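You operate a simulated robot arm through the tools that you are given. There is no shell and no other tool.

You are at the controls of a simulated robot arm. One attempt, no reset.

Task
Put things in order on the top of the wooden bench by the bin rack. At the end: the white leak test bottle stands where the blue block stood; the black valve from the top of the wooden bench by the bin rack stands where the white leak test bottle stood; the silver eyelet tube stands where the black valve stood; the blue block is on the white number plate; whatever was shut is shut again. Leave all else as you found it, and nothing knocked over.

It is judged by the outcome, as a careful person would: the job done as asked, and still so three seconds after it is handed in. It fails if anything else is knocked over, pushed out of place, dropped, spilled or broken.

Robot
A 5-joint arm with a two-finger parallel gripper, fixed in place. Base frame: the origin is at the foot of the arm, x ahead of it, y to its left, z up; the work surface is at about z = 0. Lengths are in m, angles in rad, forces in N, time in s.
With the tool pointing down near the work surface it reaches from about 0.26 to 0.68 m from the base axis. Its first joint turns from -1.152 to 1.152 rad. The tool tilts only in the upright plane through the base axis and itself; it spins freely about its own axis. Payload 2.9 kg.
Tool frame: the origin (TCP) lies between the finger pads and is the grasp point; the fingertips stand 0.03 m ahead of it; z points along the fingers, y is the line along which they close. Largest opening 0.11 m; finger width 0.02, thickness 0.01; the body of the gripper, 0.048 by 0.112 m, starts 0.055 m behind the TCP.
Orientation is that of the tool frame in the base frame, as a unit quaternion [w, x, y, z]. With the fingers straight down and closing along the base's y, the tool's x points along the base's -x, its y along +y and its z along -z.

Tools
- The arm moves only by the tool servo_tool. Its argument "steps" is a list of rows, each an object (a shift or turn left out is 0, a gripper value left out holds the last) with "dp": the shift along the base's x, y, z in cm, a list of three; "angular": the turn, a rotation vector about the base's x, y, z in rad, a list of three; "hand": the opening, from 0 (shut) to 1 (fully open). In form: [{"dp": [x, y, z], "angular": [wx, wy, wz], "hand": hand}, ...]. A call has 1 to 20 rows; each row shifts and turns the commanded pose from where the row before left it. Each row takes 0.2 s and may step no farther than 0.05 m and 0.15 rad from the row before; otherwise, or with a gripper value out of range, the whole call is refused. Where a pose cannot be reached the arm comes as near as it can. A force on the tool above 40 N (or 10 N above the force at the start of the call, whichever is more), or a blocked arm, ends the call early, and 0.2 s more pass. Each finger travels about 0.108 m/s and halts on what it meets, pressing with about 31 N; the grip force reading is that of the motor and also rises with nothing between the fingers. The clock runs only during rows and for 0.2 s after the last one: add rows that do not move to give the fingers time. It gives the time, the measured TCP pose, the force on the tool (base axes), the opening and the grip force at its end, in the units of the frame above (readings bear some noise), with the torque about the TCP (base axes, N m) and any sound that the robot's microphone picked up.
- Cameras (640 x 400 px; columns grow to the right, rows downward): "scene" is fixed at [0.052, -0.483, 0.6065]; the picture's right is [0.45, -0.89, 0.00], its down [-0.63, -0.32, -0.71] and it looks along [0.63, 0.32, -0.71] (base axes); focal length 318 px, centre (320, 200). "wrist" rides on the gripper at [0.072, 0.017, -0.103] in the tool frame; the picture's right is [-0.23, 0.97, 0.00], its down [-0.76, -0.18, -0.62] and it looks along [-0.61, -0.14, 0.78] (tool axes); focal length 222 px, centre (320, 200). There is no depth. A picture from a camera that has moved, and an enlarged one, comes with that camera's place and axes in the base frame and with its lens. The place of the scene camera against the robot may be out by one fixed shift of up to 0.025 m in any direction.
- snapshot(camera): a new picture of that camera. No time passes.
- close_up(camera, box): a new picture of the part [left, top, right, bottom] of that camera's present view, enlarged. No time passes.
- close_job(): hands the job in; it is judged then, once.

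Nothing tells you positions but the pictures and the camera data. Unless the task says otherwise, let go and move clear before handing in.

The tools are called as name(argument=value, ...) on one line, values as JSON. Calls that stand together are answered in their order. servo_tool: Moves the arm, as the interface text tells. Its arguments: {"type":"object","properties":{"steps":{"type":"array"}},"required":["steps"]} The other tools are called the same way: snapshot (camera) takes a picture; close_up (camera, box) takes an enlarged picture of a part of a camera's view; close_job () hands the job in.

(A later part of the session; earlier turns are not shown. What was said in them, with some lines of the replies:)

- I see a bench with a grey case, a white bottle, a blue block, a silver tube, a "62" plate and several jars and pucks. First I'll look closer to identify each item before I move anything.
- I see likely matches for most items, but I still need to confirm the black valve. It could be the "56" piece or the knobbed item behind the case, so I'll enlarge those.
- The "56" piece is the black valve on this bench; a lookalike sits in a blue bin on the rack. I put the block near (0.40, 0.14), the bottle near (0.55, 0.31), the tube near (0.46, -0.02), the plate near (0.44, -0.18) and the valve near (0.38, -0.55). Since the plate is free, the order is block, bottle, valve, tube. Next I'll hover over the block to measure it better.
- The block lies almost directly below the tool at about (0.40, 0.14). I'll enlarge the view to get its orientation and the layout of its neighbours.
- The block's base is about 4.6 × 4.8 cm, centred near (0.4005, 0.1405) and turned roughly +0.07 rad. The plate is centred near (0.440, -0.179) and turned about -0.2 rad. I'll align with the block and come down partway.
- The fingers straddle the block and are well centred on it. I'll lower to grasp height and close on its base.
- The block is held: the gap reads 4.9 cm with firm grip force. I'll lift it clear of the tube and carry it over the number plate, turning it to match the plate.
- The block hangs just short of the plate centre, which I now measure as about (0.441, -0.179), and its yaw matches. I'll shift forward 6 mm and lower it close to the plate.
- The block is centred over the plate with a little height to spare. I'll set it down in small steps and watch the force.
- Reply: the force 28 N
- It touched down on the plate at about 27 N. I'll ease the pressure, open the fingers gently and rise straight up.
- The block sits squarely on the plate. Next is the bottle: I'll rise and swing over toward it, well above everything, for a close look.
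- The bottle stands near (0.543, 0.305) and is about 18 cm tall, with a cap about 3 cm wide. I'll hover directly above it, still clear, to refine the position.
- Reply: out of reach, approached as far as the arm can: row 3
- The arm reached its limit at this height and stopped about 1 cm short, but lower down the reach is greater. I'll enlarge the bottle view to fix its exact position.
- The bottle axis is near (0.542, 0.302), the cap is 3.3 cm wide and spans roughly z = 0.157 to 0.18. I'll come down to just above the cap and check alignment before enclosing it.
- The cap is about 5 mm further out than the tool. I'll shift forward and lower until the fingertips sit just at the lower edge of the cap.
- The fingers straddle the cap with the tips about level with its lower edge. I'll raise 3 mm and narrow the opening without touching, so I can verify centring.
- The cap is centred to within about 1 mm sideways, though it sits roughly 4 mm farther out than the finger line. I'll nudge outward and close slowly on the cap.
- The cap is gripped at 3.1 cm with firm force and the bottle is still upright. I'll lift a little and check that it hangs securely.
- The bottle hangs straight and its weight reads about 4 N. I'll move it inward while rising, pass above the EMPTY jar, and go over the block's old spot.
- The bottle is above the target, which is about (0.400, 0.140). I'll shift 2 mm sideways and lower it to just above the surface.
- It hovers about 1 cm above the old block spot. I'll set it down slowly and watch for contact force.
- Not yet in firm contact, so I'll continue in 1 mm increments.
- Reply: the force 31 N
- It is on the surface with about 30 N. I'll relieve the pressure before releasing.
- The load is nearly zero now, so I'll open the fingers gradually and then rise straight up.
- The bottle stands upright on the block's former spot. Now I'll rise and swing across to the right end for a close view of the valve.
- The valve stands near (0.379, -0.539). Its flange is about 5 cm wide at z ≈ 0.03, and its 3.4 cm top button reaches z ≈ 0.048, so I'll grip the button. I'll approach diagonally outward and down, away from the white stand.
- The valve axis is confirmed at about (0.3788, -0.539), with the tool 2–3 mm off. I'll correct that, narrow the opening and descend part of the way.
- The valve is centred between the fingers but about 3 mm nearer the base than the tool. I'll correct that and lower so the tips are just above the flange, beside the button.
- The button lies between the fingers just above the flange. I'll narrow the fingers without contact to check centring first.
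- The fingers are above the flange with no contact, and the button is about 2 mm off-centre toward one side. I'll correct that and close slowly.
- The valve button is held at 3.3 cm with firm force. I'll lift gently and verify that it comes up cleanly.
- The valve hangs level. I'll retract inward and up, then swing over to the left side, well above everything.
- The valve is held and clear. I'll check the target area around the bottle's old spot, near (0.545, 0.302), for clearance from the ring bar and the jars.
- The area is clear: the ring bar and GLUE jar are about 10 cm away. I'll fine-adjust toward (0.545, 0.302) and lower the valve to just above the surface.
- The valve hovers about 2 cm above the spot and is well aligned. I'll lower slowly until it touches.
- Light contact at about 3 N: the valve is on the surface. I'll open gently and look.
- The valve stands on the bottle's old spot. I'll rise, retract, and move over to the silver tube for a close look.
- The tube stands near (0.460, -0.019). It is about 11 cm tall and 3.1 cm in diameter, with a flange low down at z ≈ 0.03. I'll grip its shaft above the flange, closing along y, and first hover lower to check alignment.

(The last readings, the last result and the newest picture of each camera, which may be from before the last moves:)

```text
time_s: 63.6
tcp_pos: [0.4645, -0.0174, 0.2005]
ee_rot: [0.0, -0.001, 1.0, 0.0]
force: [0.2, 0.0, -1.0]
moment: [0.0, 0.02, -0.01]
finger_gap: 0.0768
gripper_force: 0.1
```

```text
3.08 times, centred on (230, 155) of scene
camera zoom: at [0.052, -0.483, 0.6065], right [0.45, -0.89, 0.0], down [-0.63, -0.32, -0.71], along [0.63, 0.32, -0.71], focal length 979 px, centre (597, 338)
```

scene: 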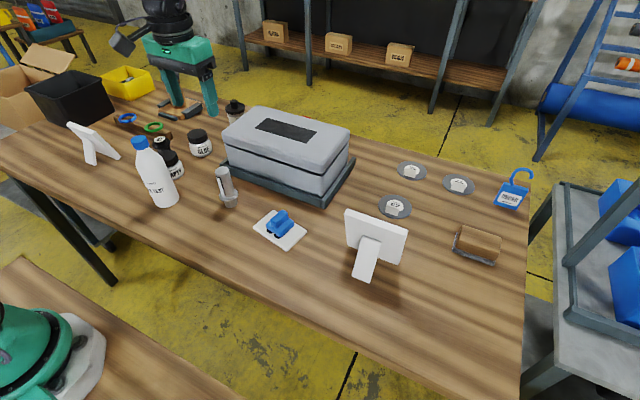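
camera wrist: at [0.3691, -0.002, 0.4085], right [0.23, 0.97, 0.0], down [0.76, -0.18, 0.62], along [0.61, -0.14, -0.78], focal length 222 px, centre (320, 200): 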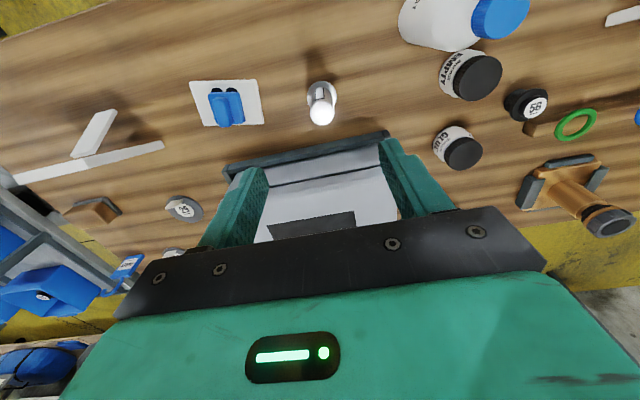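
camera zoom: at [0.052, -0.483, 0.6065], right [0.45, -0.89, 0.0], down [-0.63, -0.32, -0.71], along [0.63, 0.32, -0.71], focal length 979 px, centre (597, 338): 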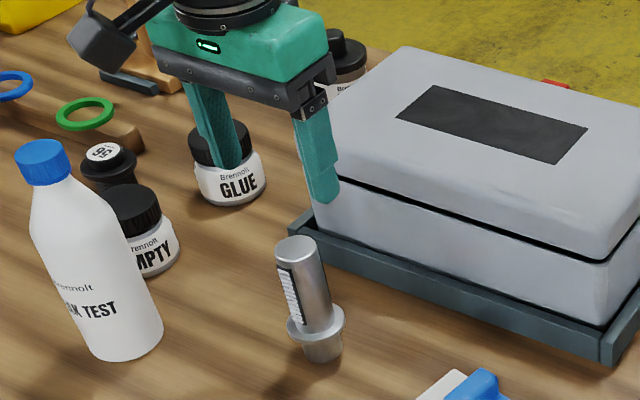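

The tube axis is about (0.459, -0.0195) with its top at z ≈ 0.113. I'll correct by 3 mm and descend around the shaft in two stages.

servo_tool(steps=[{"dp": [-0.3, -0.08, -3]}, {"dp": [0, 0, -3]}, {"dp": [0, 0, -2]}, {}, {}])

snapshot(camera="wrist")

close_up(camera="scene", box=[170, 110, 290, 220])

```text
time_s: 64.8
tcp_pos: [0.4622, -0.0189, 0.1199]
ee_rot: [-0.001, 0.0, 1.0, 0.0]
force: [-0.8, 0.0, 0.0]
moment: [0.01, 0.01, -0.01]
finger_gap: 0.077
gripper_force: 0.0
```

```text
taken
camera wrist: at [0.3888, -0.003, 0.2233], right [0.23, 0.97, 0.0], down [0.76, -0.18, 0.62], along [0.61, -0.14, -0.78], focal length 222 px, centre (320, 200)
```

wrist: 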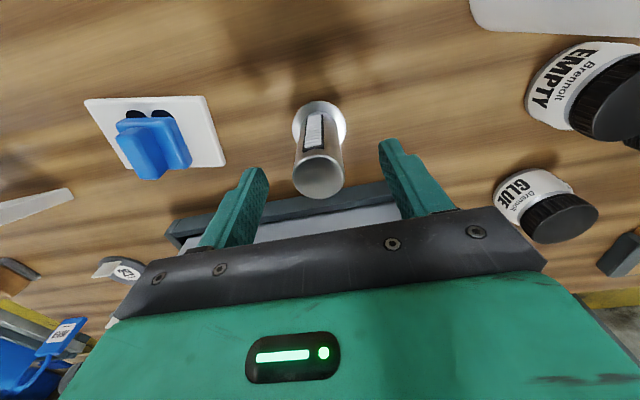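

```text
3.64 times, centred on (230, 165) of scene
camera zoom: at [0.052, -0.483, 0.6065], right [0.45, -0.89, 0.0], down [-0.63, -0.32, -0.71], along [0.63, 0.32, -0.71], focal length 1156 px, centre (647, 327)
```

zoom: 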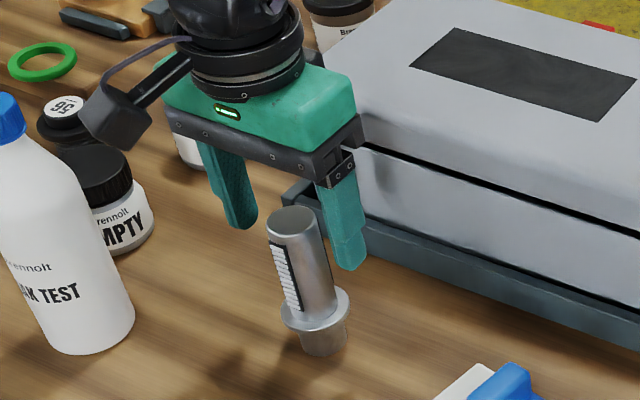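

Alignment is good, with only about 2 mm to correct toward the base. I'll descend to grasp height and narrow the fingers.

servo_tool(steps=[{"dp": [-0.2, 0, -1.5]}, {"dp": [0, 0, -1.5]}, {"dp": [0, 0, -1.1]}, {"hand": 0.5}, {"hand": 0.42}, {}])

close_up(camera="wrist", box=[220, 90, 420, 240])

close_up(camera="scene", box=[190, 140, 270, 215])

```text
time_s: 66.2
tcp_pos: [0.4583, -0.0199, 0.0797]
ee_rot: [-0.001, 0.0, 1.0, 0.0]
force: [-0.1, 0.0, 0.1]
moment: [0.02, 0.01, -0.02]
finger_gap: 0.0461
gripper_force: 0.0
```

```text
2.67 times, centred on (320, 165) of wrist
camera zoom: at [0.3857, -0.0031, 0.1828], right [0.23, 0.97, 0.0], down [0.76, -0.18, 0.62], along [0.61, -0.14, -0.78], focal length 592 px, centre (320, 293)
```

zoom: 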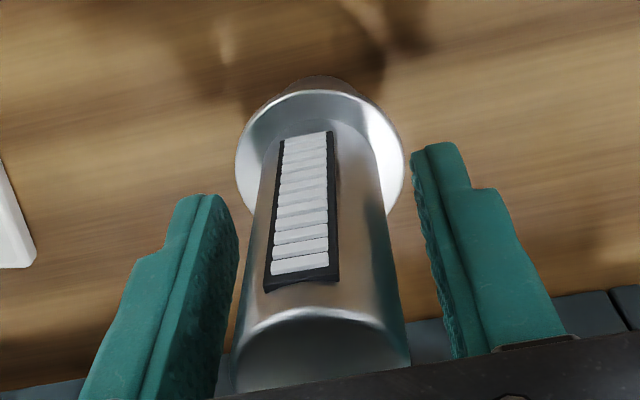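

```text
5.33 times, centred on (230, 178) of scene
camera zoom: at [0.052, -0.483, 0.6065], right [0.45, -0.89, 0.0], down [-0.63, -0.32, -0.71], along [0.63, 0.32, -0.71], focal length 1696 px, centre (800, 320)
```

zoom: 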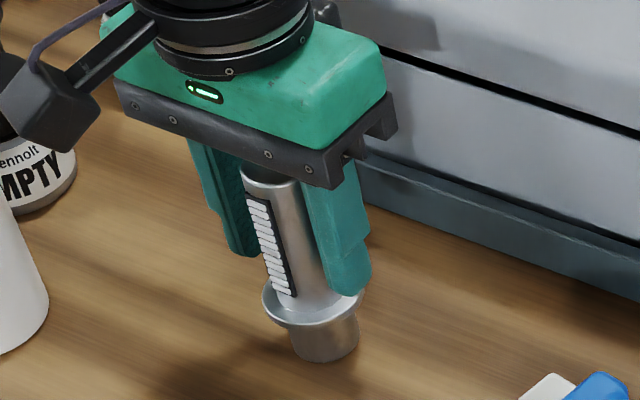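

The shaft is centred between the fingers and the tips are above the flange. I'll close slowly.

servo_tool(steps=[{"hand": 0.36}, {"hand": 0.32}, {"hand": 0.29}, {"hand": 0.25}, {"hand": 0.2}, {"hand": 0.2}])

close_up(camera="wrist", box=[220, 90, 420, 240])

close_up(camera="scene", box=[190, 140, 270, 215])

```text
time_s: 67.6
tcp_pos: [0.4579, -0.019, 0.0788]
ee_rot: [0.0, -0.001, 1.0, 0.0]
force: [-0.8, 1.2, 0.1]
moment: [0.06, -0.06, 0.02]
finger_gap: 0.0314
gripper_force: 30.8
```

```text
2.67 times, centred on (320, 165) of wrist
camera zoom: at [0.3857, -0.0031, 0.1828], right [0.23, 0.97, 0.0], down [0.76, -0.18, 0.62], along [0.61, -0.14, -0.78], focal length 592 px, centre (320, 293)
```

zoom: 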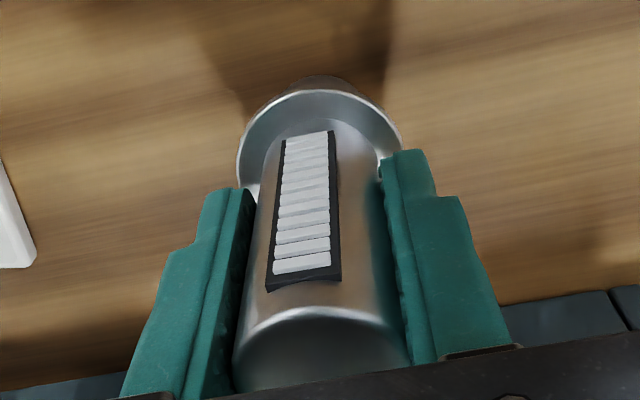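

```text
5.33 times, centred on (230, 178) of scene
camera zoom: at [0.052, -0.483, 0.6065], right [0.45, -0.89, 0.0], down [-0.63, -0.32, -0.71], along [0.63, 0.32, -0.71], focal length 1696 px, centre (800, 320)
```

zoom: 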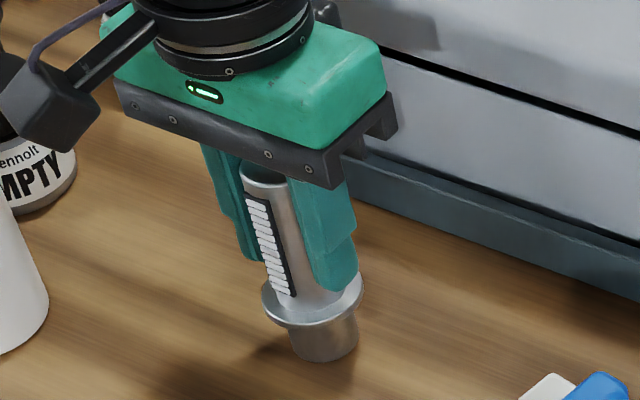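

The tube is gripped at 3.1 cm. I'll lift it straight up and carry it high across to the right end.

servo_tool(steps=[{"dp": [0, 0, 0.7]}, {"dp": [0, 0, 1.3]}, {"dp": [0, 0, 3]}, {"dp": [0, 0, 4]}, {"dp": [0, 0, 4.5]}, {"dp": [0, 0, 4.5]}, {"dp": [0, 0, 4.6]}, {}])

servo_tool(steps=[{"dp": [-0.9, -3.5, 0], "angular": [0, 0, -0.087]}, {"dp": [-0.9, -3.8, 0], "angular": [0, 0, -0.087]}, {"dp": [-0.8, -3.8, 0], "angular": [0, 0, -0.087]}, {"dp": [-0.8, -3.8, 0], "angular": [0, 0, -0.087]}, {"dp": [-0.8, -3.8, 0], "angular": [0, 0, -0.087]}, {"dp": [-0.8, -3.8, 0], "angular": [0, 0, -0.087]}, {"dp": [-0.8, -3.8, 0], "angular": [0, 0, -0.087]}, {"dp": [-0.8, -3.8, 0], "angular": [0, 0, -0.087]}, {"dp": [-0.8, -3.8, 0], "angular": [0, 0, -0.087]}, {"dp": [-0.9, -3.8, 0], "angular": [0, 0, -0.087]}, {"dp": [-0.9, -3.4, 0], "angular": [0, 0, -0.09]}, {}, {}])

snapshot(camera="wrist")

snapshot(camera="scene")

```text
time_s: 69.4
tcp_pos: [0.4554, -0.0206, 0.3047]
ee_rot: [-0.001, 0.001, 1.0, 0.001]
force: [0.8, -0.5, -1.2]
moment: [-0.03, -0.02, 0.03]
finger_gap: 0.0314
gripper_force: 31.2
```

```text
time_s: 72.2
tcp_pos: [0.3648, -0.4304, 0.3065]
ee_rot: [0.0, 0.461, 0.888, 0.0]
force: [-0.5, -0.2, -1.7]
moment: [0.01, 0.03, 0.01]
finger_gap: 0.0315
gripper_force: 30.7
```

```text
taken
camera wrist: at [0.3372, -0.3611, 0.4094], right [0.93, 0.37, 0.0], down [0.29, -0.73, 0.62], along [0.23, -0.58, -0.78], focal length 222 px, centre (320, 200)
```

wrist: 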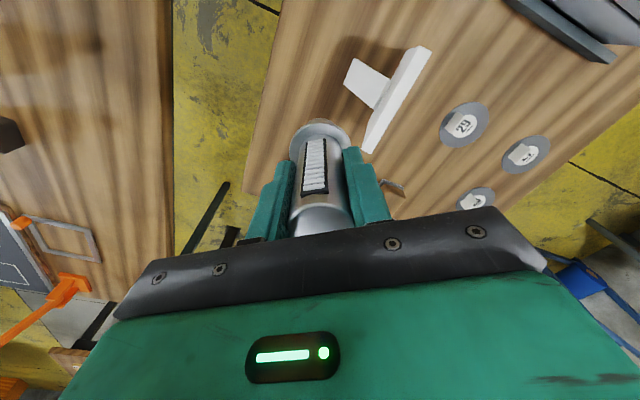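

```text
taken
```

scene: 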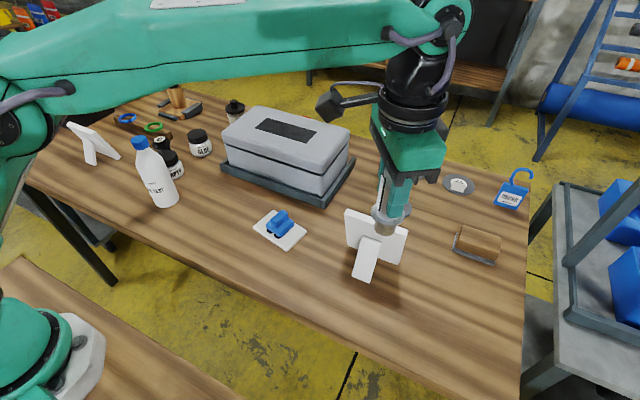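

The tube hangs straight. I'll approach the valve's old spot diagonally, out and down, clear of the white stand.

servo_tool(steps=[{"dp": [0.35, -3, -2]}, {"dp": [0.35, -2.9, -2]}, {"dp": [0.3, -2.4, -3]}, {"dp": [0.35, -2.5, -3]}, {}, {}])

snapshot(camera="wrist")

close_up(camera="scene", box=[340, 180, 540, 340])

```text
time_s: 73.6
tcp_pos: [0.3777, -0.5363, 0.2054]
ee_rot: [0.0, 0.461, 0.888, -0.001]
force: [-0.1, 0.0, -1.9]
moment: [0.0, 0.01, -0.01]
finger_gap: 0.0313
gripper_force: 31.0
out of reach, approached as far as the arm can: row 4
```

```text
taken
camera wrist: at [0.3502, -0.4676, 0.3071], right [0.93, 0.37, 0.0], down [0.29, -0.73, 0.62], along [0.23, -0.58, -0.78], focal length 222 px, centre (320, 200)
```

wrist: 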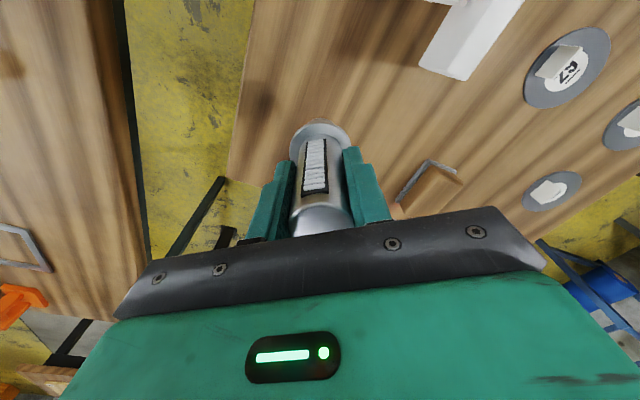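

```text
2.50 times, centred on (440, 260) of scene
camera zoom: at [0.052, -0.483, 0.6065], right [0.45, -0.89, 0.0], down [-0.63, -0.32, -0.71], along [0.63, 0.32, -0.71], focal length 795 px, centre (20, 50)
```

zoom: 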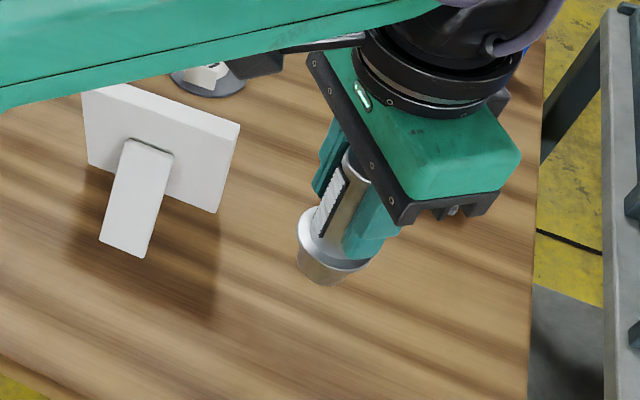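

It is nearly over the valve's former spot, so I'll make a 2 mm correction. Then I'll lower to about 1.5 cm above the surface.

servo_tool(steps=[{"dp": [0.0, 0.0, -3]}, {"dp": [0.05, -0.2, -3]}, {"dp": [0, 0, -2.5]}, {"dp": [0, 0, -1.8]}, {"dp": [0, 0, -0.7]}, {}, {}])

snapshot(camera="wrist")

close_up(camera="scene", box=[340, 180, 540, 340])

```text
time_s: 75.2
tcp_pos: [0.3786, -0.5371, 0.092]
ee_rot: [0.001, 0.46, 0.888, -0.001]
force: [0.1, -0.9, -1.4]
moment: [-0.04, 0.03, -0.05]
finger_gap: 0.0311
gripper_force: 31.3
```

```text
taken
camera wrist: at [0.3508, -0.4684, 0.1958], right [0.93, 0.37, 0.0], down [0.29, -0.73, 0.62], along [0.23, -0.58, -0.78], focal length 222 px, centre (320, 200)
```

wrist: 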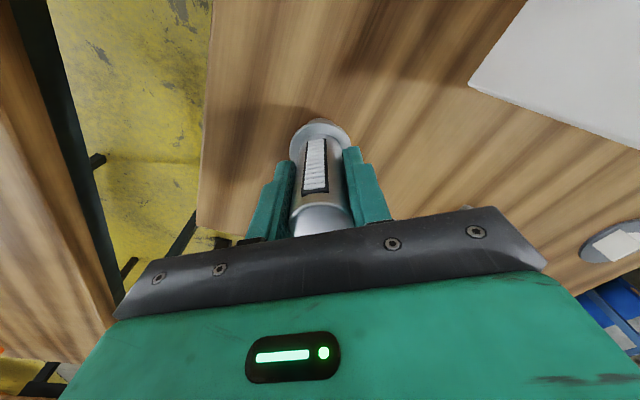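

```text
2.50 times, centred on (440, 260) of scene
camera zoom: at [0.052, -0.483, 0.6065], right [0.45, -0.89, 0.0], down [-0.63, -0.32, -0.71], along [0.63, 0.32, -0.71], focal length 795 px, centre (20, 50)
```

zoom: 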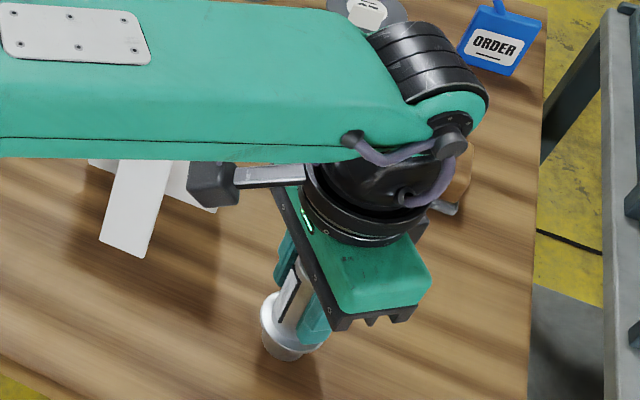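

The tube is about 1.3 cm above the surface and aligned. I'll set it down slowly and watch for contact.

servo_tool(steps=[{"dp": [0, -0.1, -0.6]}, {"dp": [0, 0, -0.3]}, {}])

servo_tool(steps=[{"dp": [0, 0, -0.15]}, {}])

servo_tool(steps=[{"dp": [0, 0, -0.1]}, {}])

```text
time_s: 76.0
tcp_pos: [0.3788, -0.5399, 0.0837]
ee_rot: [0.0, 0.461, 0.887, 0.0]
force: [0.4, 0.7, -1.7]
moment: [0.04, -0.01, -0.03]
finger_gap: 0.031
gripper_force: 30.9
```

```text
time_s: 76.6
tcp_pos: [0.3776, -0.5385, 0.0826]
ee_rot: [0.0, 0.462, 0.887, -0.001]
force: [-0.5, 0.8, -1.6]
moment: [0.01, 0.02, 0.02]
finger_gap: 0.0313
gripper_force: 30.4
```

```text
time_s: 77.2
tcp_pos: [0.3777, -0.5382, 0.0837]
ee_rot: [0.001, 0.462, 0.887, -0.001]
force: [0.6, -0.6, 2.3]
moment: [-0.11, 0.11, 0.0]
finger_gap: 0.0313
gripper_force: 31.2
```

Contact came about 4 mm higher than expected, so I'll look closely before doing anything more.

close_up(camera="scene", box=[400, 270, 480, 340])

close_up(camera="wrist", box=[220, 90, 420, 240])

snapshot(camera="scene")

```text
5.71 times, centred on (440, 305) of scene
camera zoom: at [0.052, -0.483, 0.6065], right [0.45, -0.89, 0.0], down [-0.63, -0.32, -0.71], along [0.63, 0.32, -0.71], focal length 1817 px, centre (-366, -400)
```

zoom: 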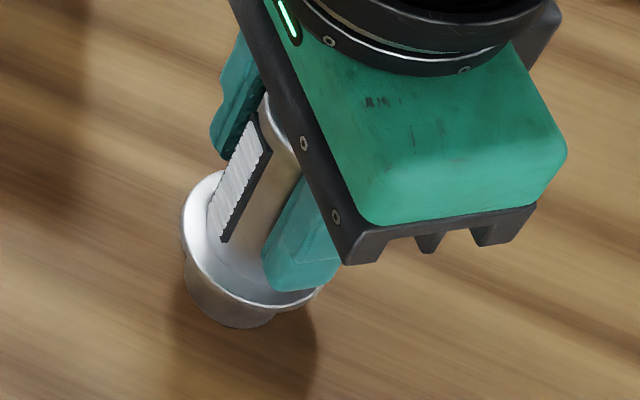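

```text
2.67 times, centred on (320, 165) of wrist
camera zoom: at [0.35, -0.4697, 0.1862], right [0.93, 0.37, 0.0], down [0.29, -0.72, 0.62], along [0.23, -0.58, -0.78], focal length 592 px, centre (320, 293)
```

zoom: 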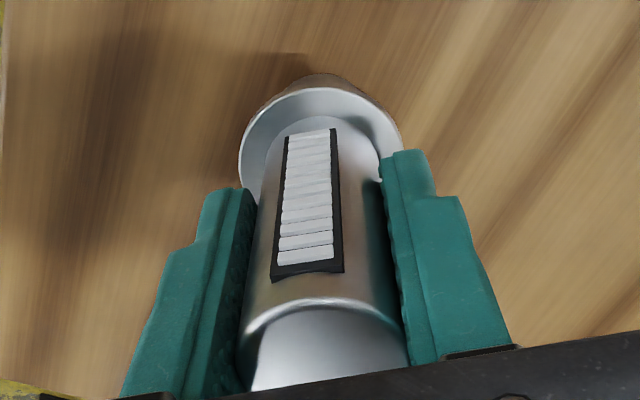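

```text
taken
```

scene: 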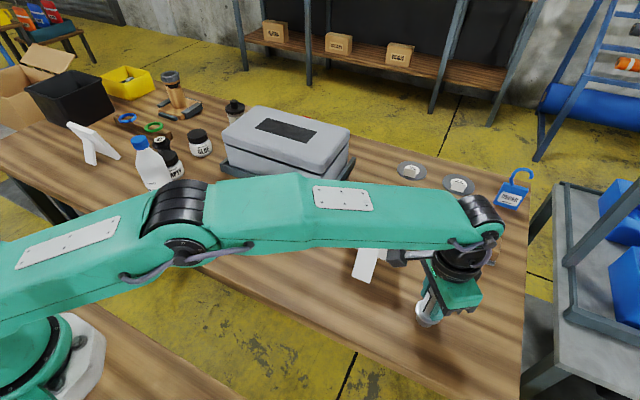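

Compared with the grasp view, the tube has slid about 4 mm down in the fingers, so this contact is its base on the bench at the right place. I'll press a hair more to seat it, then release gradually.

servo_tool(steps=[{"dp": [0, 0, -0.05]}, {}])

close_up(camera="wrist", box=[220, 90, 420, 240])

```text
time_s: 77.8
tcp_pos: [0.3783, -0.5373, 0.0823]
ee_rot: [0.001, 0.461, 0.888, -0.001]
force: [-2.5, -0.3, 7.2]
moment: [0.0, 0.24, 0.04]
finger_gap: 0.0312
gripper_force: 30.8
```

```text
2.67 times, centred on (320, 165) of wrist
camera zoom: at [0.35, -0.4697, 0.1861], right [0.93, 0.37, 0.0], down [0.29, -0.72, 0.62], along [0.23, -0.58, -0.78], focal length 592 px, centre (320, 293)
```

zoom: 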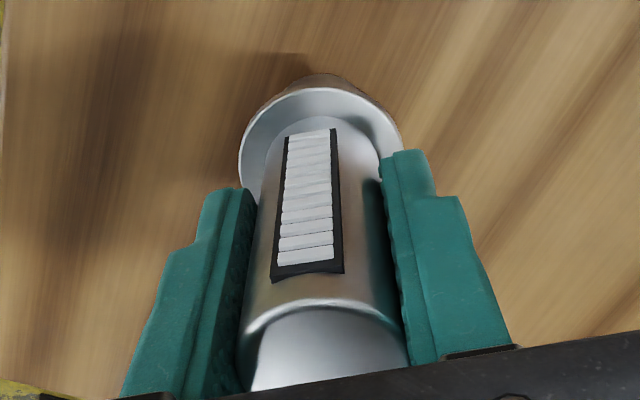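

It is firmly seated at about 7 N. I'll open the fingers gradually and check that it stands.

servo_tool(steps=[{"hand": 0.3}, {"hand": 0.34}, {"hand": 0.4}, {"hand": 0.52}, {"hand": 0.62}, {}])

close_up(camera="wrist", box=[220, 90, 420, 240])

close_up(camera="scene", box=[400, 270, 480, 340])

```text
time_s: 79.2
tcp_pos: [0.3772, -0.5389, 0.0821]
ee_rot: [0.0, 0.461, 0.888, -0.001]
force: [0.1, 1.2, 0.9]
moment: [0.0, 0.03, -0.02]
finger_gap: 0.0682
gripper_force: 0.2
```

```text
2.67 times, centred on (320, 165) of wrist
camera zoom: at [0.35, -0.4696, 0.1854], right [0.93, 0.37, 0.0], down [0.29, -0.73, 0.62], along [0.23, -0.58, -0.78], focal length 592 px, centre (320, 293)
```

zoom: 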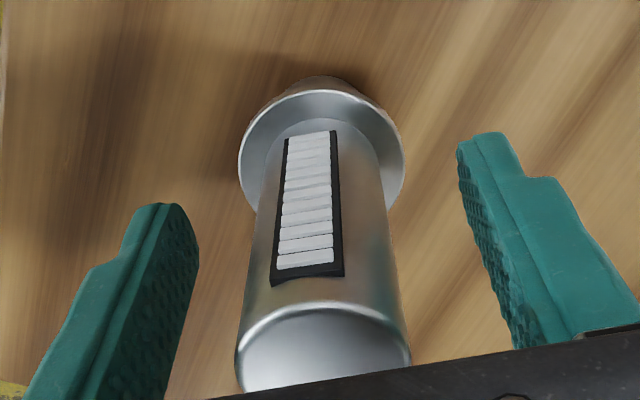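

```text
5.71 times, centred on (440, 305) of scene
camera zoom: at [0.052, -0.483, 0.6065], right [0.45, -0.89, 0.0], down [-0.63, -0.32, -0.71], along [0.63, 0.32, -0.71], focal length 1817 px, centre (-366, -400)
```

zoom: 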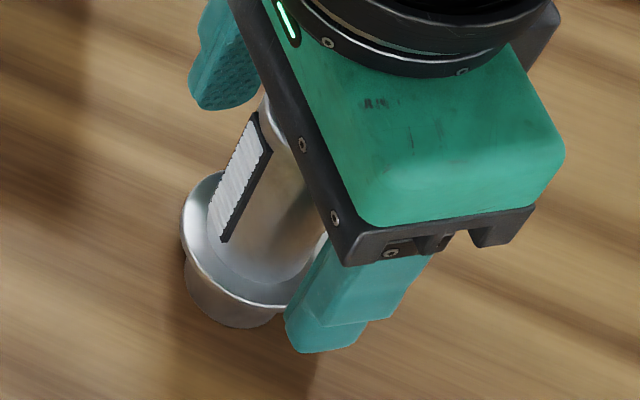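

The tube stands by itself. I'll rise straight up until the fingers clear its top, then retract inward.

servo_tool(steps=[{"dp": [0, 0, 1.5]}, {"dp": [0, 0, 2.5]}, {"dp": [0, 0, 2.5]}, {"dp": [0, 0, 2.5]}, {"dp": [0, 0, 1.5]}, {}])

close_up(camera="wrist", box=[220, 60, 420, 240])

close_up(camera="scene", box=[340, 180, 540, 340])

```text
time_s: 80.6
tcp_pos: [0.3776, -0.5379, 0.1879]
ee_rot: [-0.001, 0.462, 0.887, 0.0]
force: [-0.4, 0.1, 0.3]
moment: [0.0, 0.01, -0.03]
finger_gap: 0.0682
gripper_force: 0.0
```

```text
2.22 times, centred on (320, 150) of wrist
camera zoom: at [0.3499, -0.4682, 0.2906], right [0.93, 0.37, 0.0], down [0.29, -0.73, 0.62], along [0.23, -0.58, -0.78], focal length 494 px, centre (320, 311)
```

zoom: 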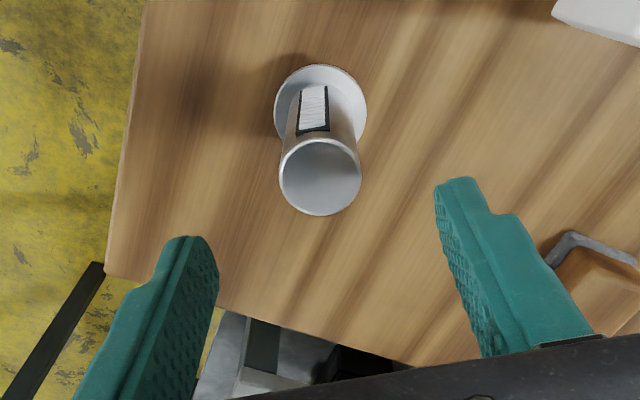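

```text
2.50 times, centred on (440, 260) of scene
camera zoom: at [0.052, -0.483, 0.6065], right [0.45, -0.89, 0.0], down [-0.63, -0.32, -0.71], along [0.63, 0.32, -0.71], focal length 795 px, centre (20, 50)
```

zoom: 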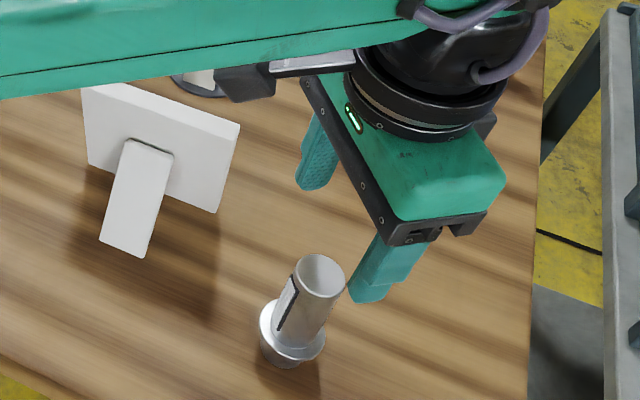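

The tube stands at about (0.378, -0.539), right on the valve's old spot. I'll retract inward and up, then return to the starting area for a final overview.

servo_tool(steps=[{"dp": [-0.3, 2.4, 3]}, {"dp": [-0.3, 2.4, 3]}, {"dp": [-0.35, 2.95, 2.5]}, {"dp": [-0.35, 2.95, 2.5]}, {"dp": [0, 4, 0.7], "angular": [0, 0, 0.1]}, {"dp": [0.1, 4, 0], "angular": [0, 0, 0.1]}, {"dp": [0.1, 4, 0], "angular": [0, 0, 0.1]}, {"dp": [0.1, 4, 0], "angular": [0, 0, 0.1]}, {"dp": [0.1, 4, 0], "angular": [0, 0, 0.1]}, {"dp": [0.1, 4, 0], "angular": [0, 0, 0.1]}, {"dp": [0.1, 4, 0], "angular": [0, 0, 0.1]}, {"dp": [0.1, 4, 0], "angular": [0, 0, 0.1]}, {"dp": [0.1, 4, 0], "angular": [0, 0, 0.1]}, {"dp": [0.1, 4, 0], "angular": [0, 0, 0.06]}, {}, {}])

snapshot(camera="scene")

snapshot(camera="wrist")

close_up(camera="scene", box=[60, 80, 260, 240])

close_up(camera="scene", box=[340, 180, 540, 340])

close_up(camera="scene", box=[200, 90, 400, 260])

```text
time_s: 84.0
tcp_pos: [0.3753, -0.0312, 0.3035]
ee_rot: [0.0, -0.001, 1.0, 0.0]
force: [-1.0, 0.5, -0.1]
moment: [0.01, 0.02, 0.02]
finger_gap: 0.0682
gripper_force: 0.0
```

```text
taken
```

scene: 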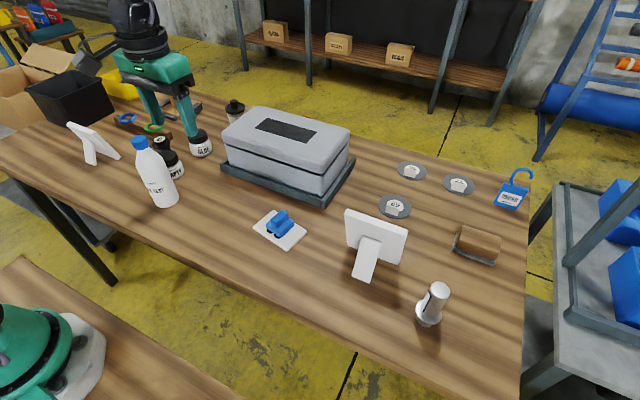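

```text
taken
camera wrist: at [0.3024, -0.0143, 0.4071], right [0.23, 0.97, 0.0], down [0.76, -0.18, 0.62], along [0.61, -0.14, -0.78], focal length 222 px, centre (320, 200)
```

wrist: 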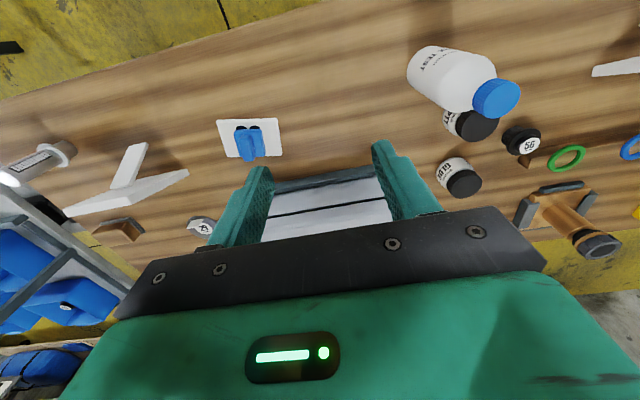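

```text
2.50 times, centred on (160, 160) of scene
camera zoom: at [0.052, -0.483, 0.6065], right [0.45, -0.89, 0.0], down [-0.63, -0.32, -0.71], along [0.63, 0.32, -0.71], focal length 795 px, centre (720, 300)
```

zoom: 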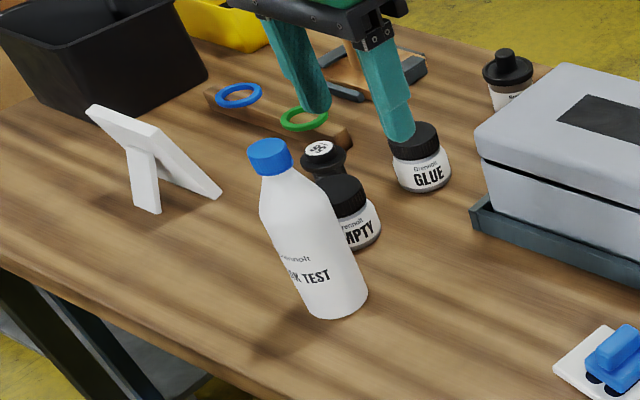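

```text
2.50 times, centred on (440, 260) of scene
camera zoom: at [0.052, -0.483, 0.6065], right [0.45, -0.89, 0.0], down [-0.63, -0.32, -0.71], along [0.63, 0.32, -0.71], focal length 795 px, centre (20, 50)
```

zoom: 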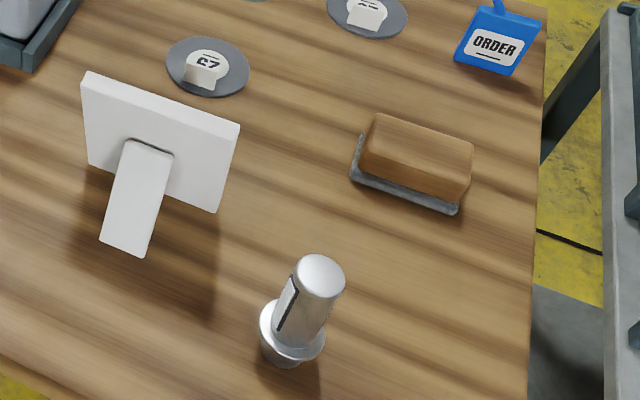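

```text
2.35 times, centred on (300, 175) of scene
camera zoom: at [0.052, -0.483, 0.6065], right [0.45, -0.89, 0.0], down [-0.63, -0.32, -0.71], along [0.63, 0.32, -0.71], focal length 748 px, centre (367, 259)
```

zoom: 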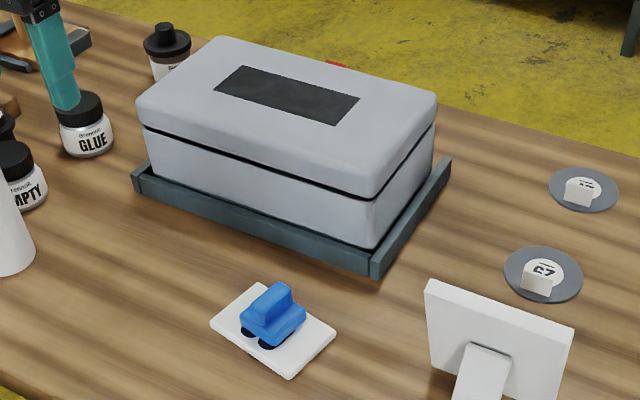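

Everything looks right in the final view:
- **Bottle:** upright on the block's old spot.
- **"56" valve:** stands where the bottle was.
- **Silver tube:** stands where the valve was.
- **Blue block:** on the "62" plate.

The case was never opened, nothing else appears moved, and the gripper is empty and clear, so I'm handing the job in.

close_job()

```text
The job is handed in.
```

The job is handed in. In the last overview everything was standing where you asked, and nothing else looked moved or knocked over:

- **Bottle:** the white leak test bottle stands upright where the blue block stood.
- **Valve:** the black "56" valve from the bench stands where the bottle stood. The similar valve in the rack bin was left alone.
- **Tube:** the silver eyelet tube stands where the valve stood. It slid about 4 mm down in the gripper on the way, but it was set down upright on the spot.
- **Block:** the blue block sits on the white "62" number plate.
- **Shut items:** I never opened the grey case, and it is still shut.

I placed things using the cameras and arm readings, so expect each item within a few millimetres of its spot. The gripper was empty and clear when I handed in.
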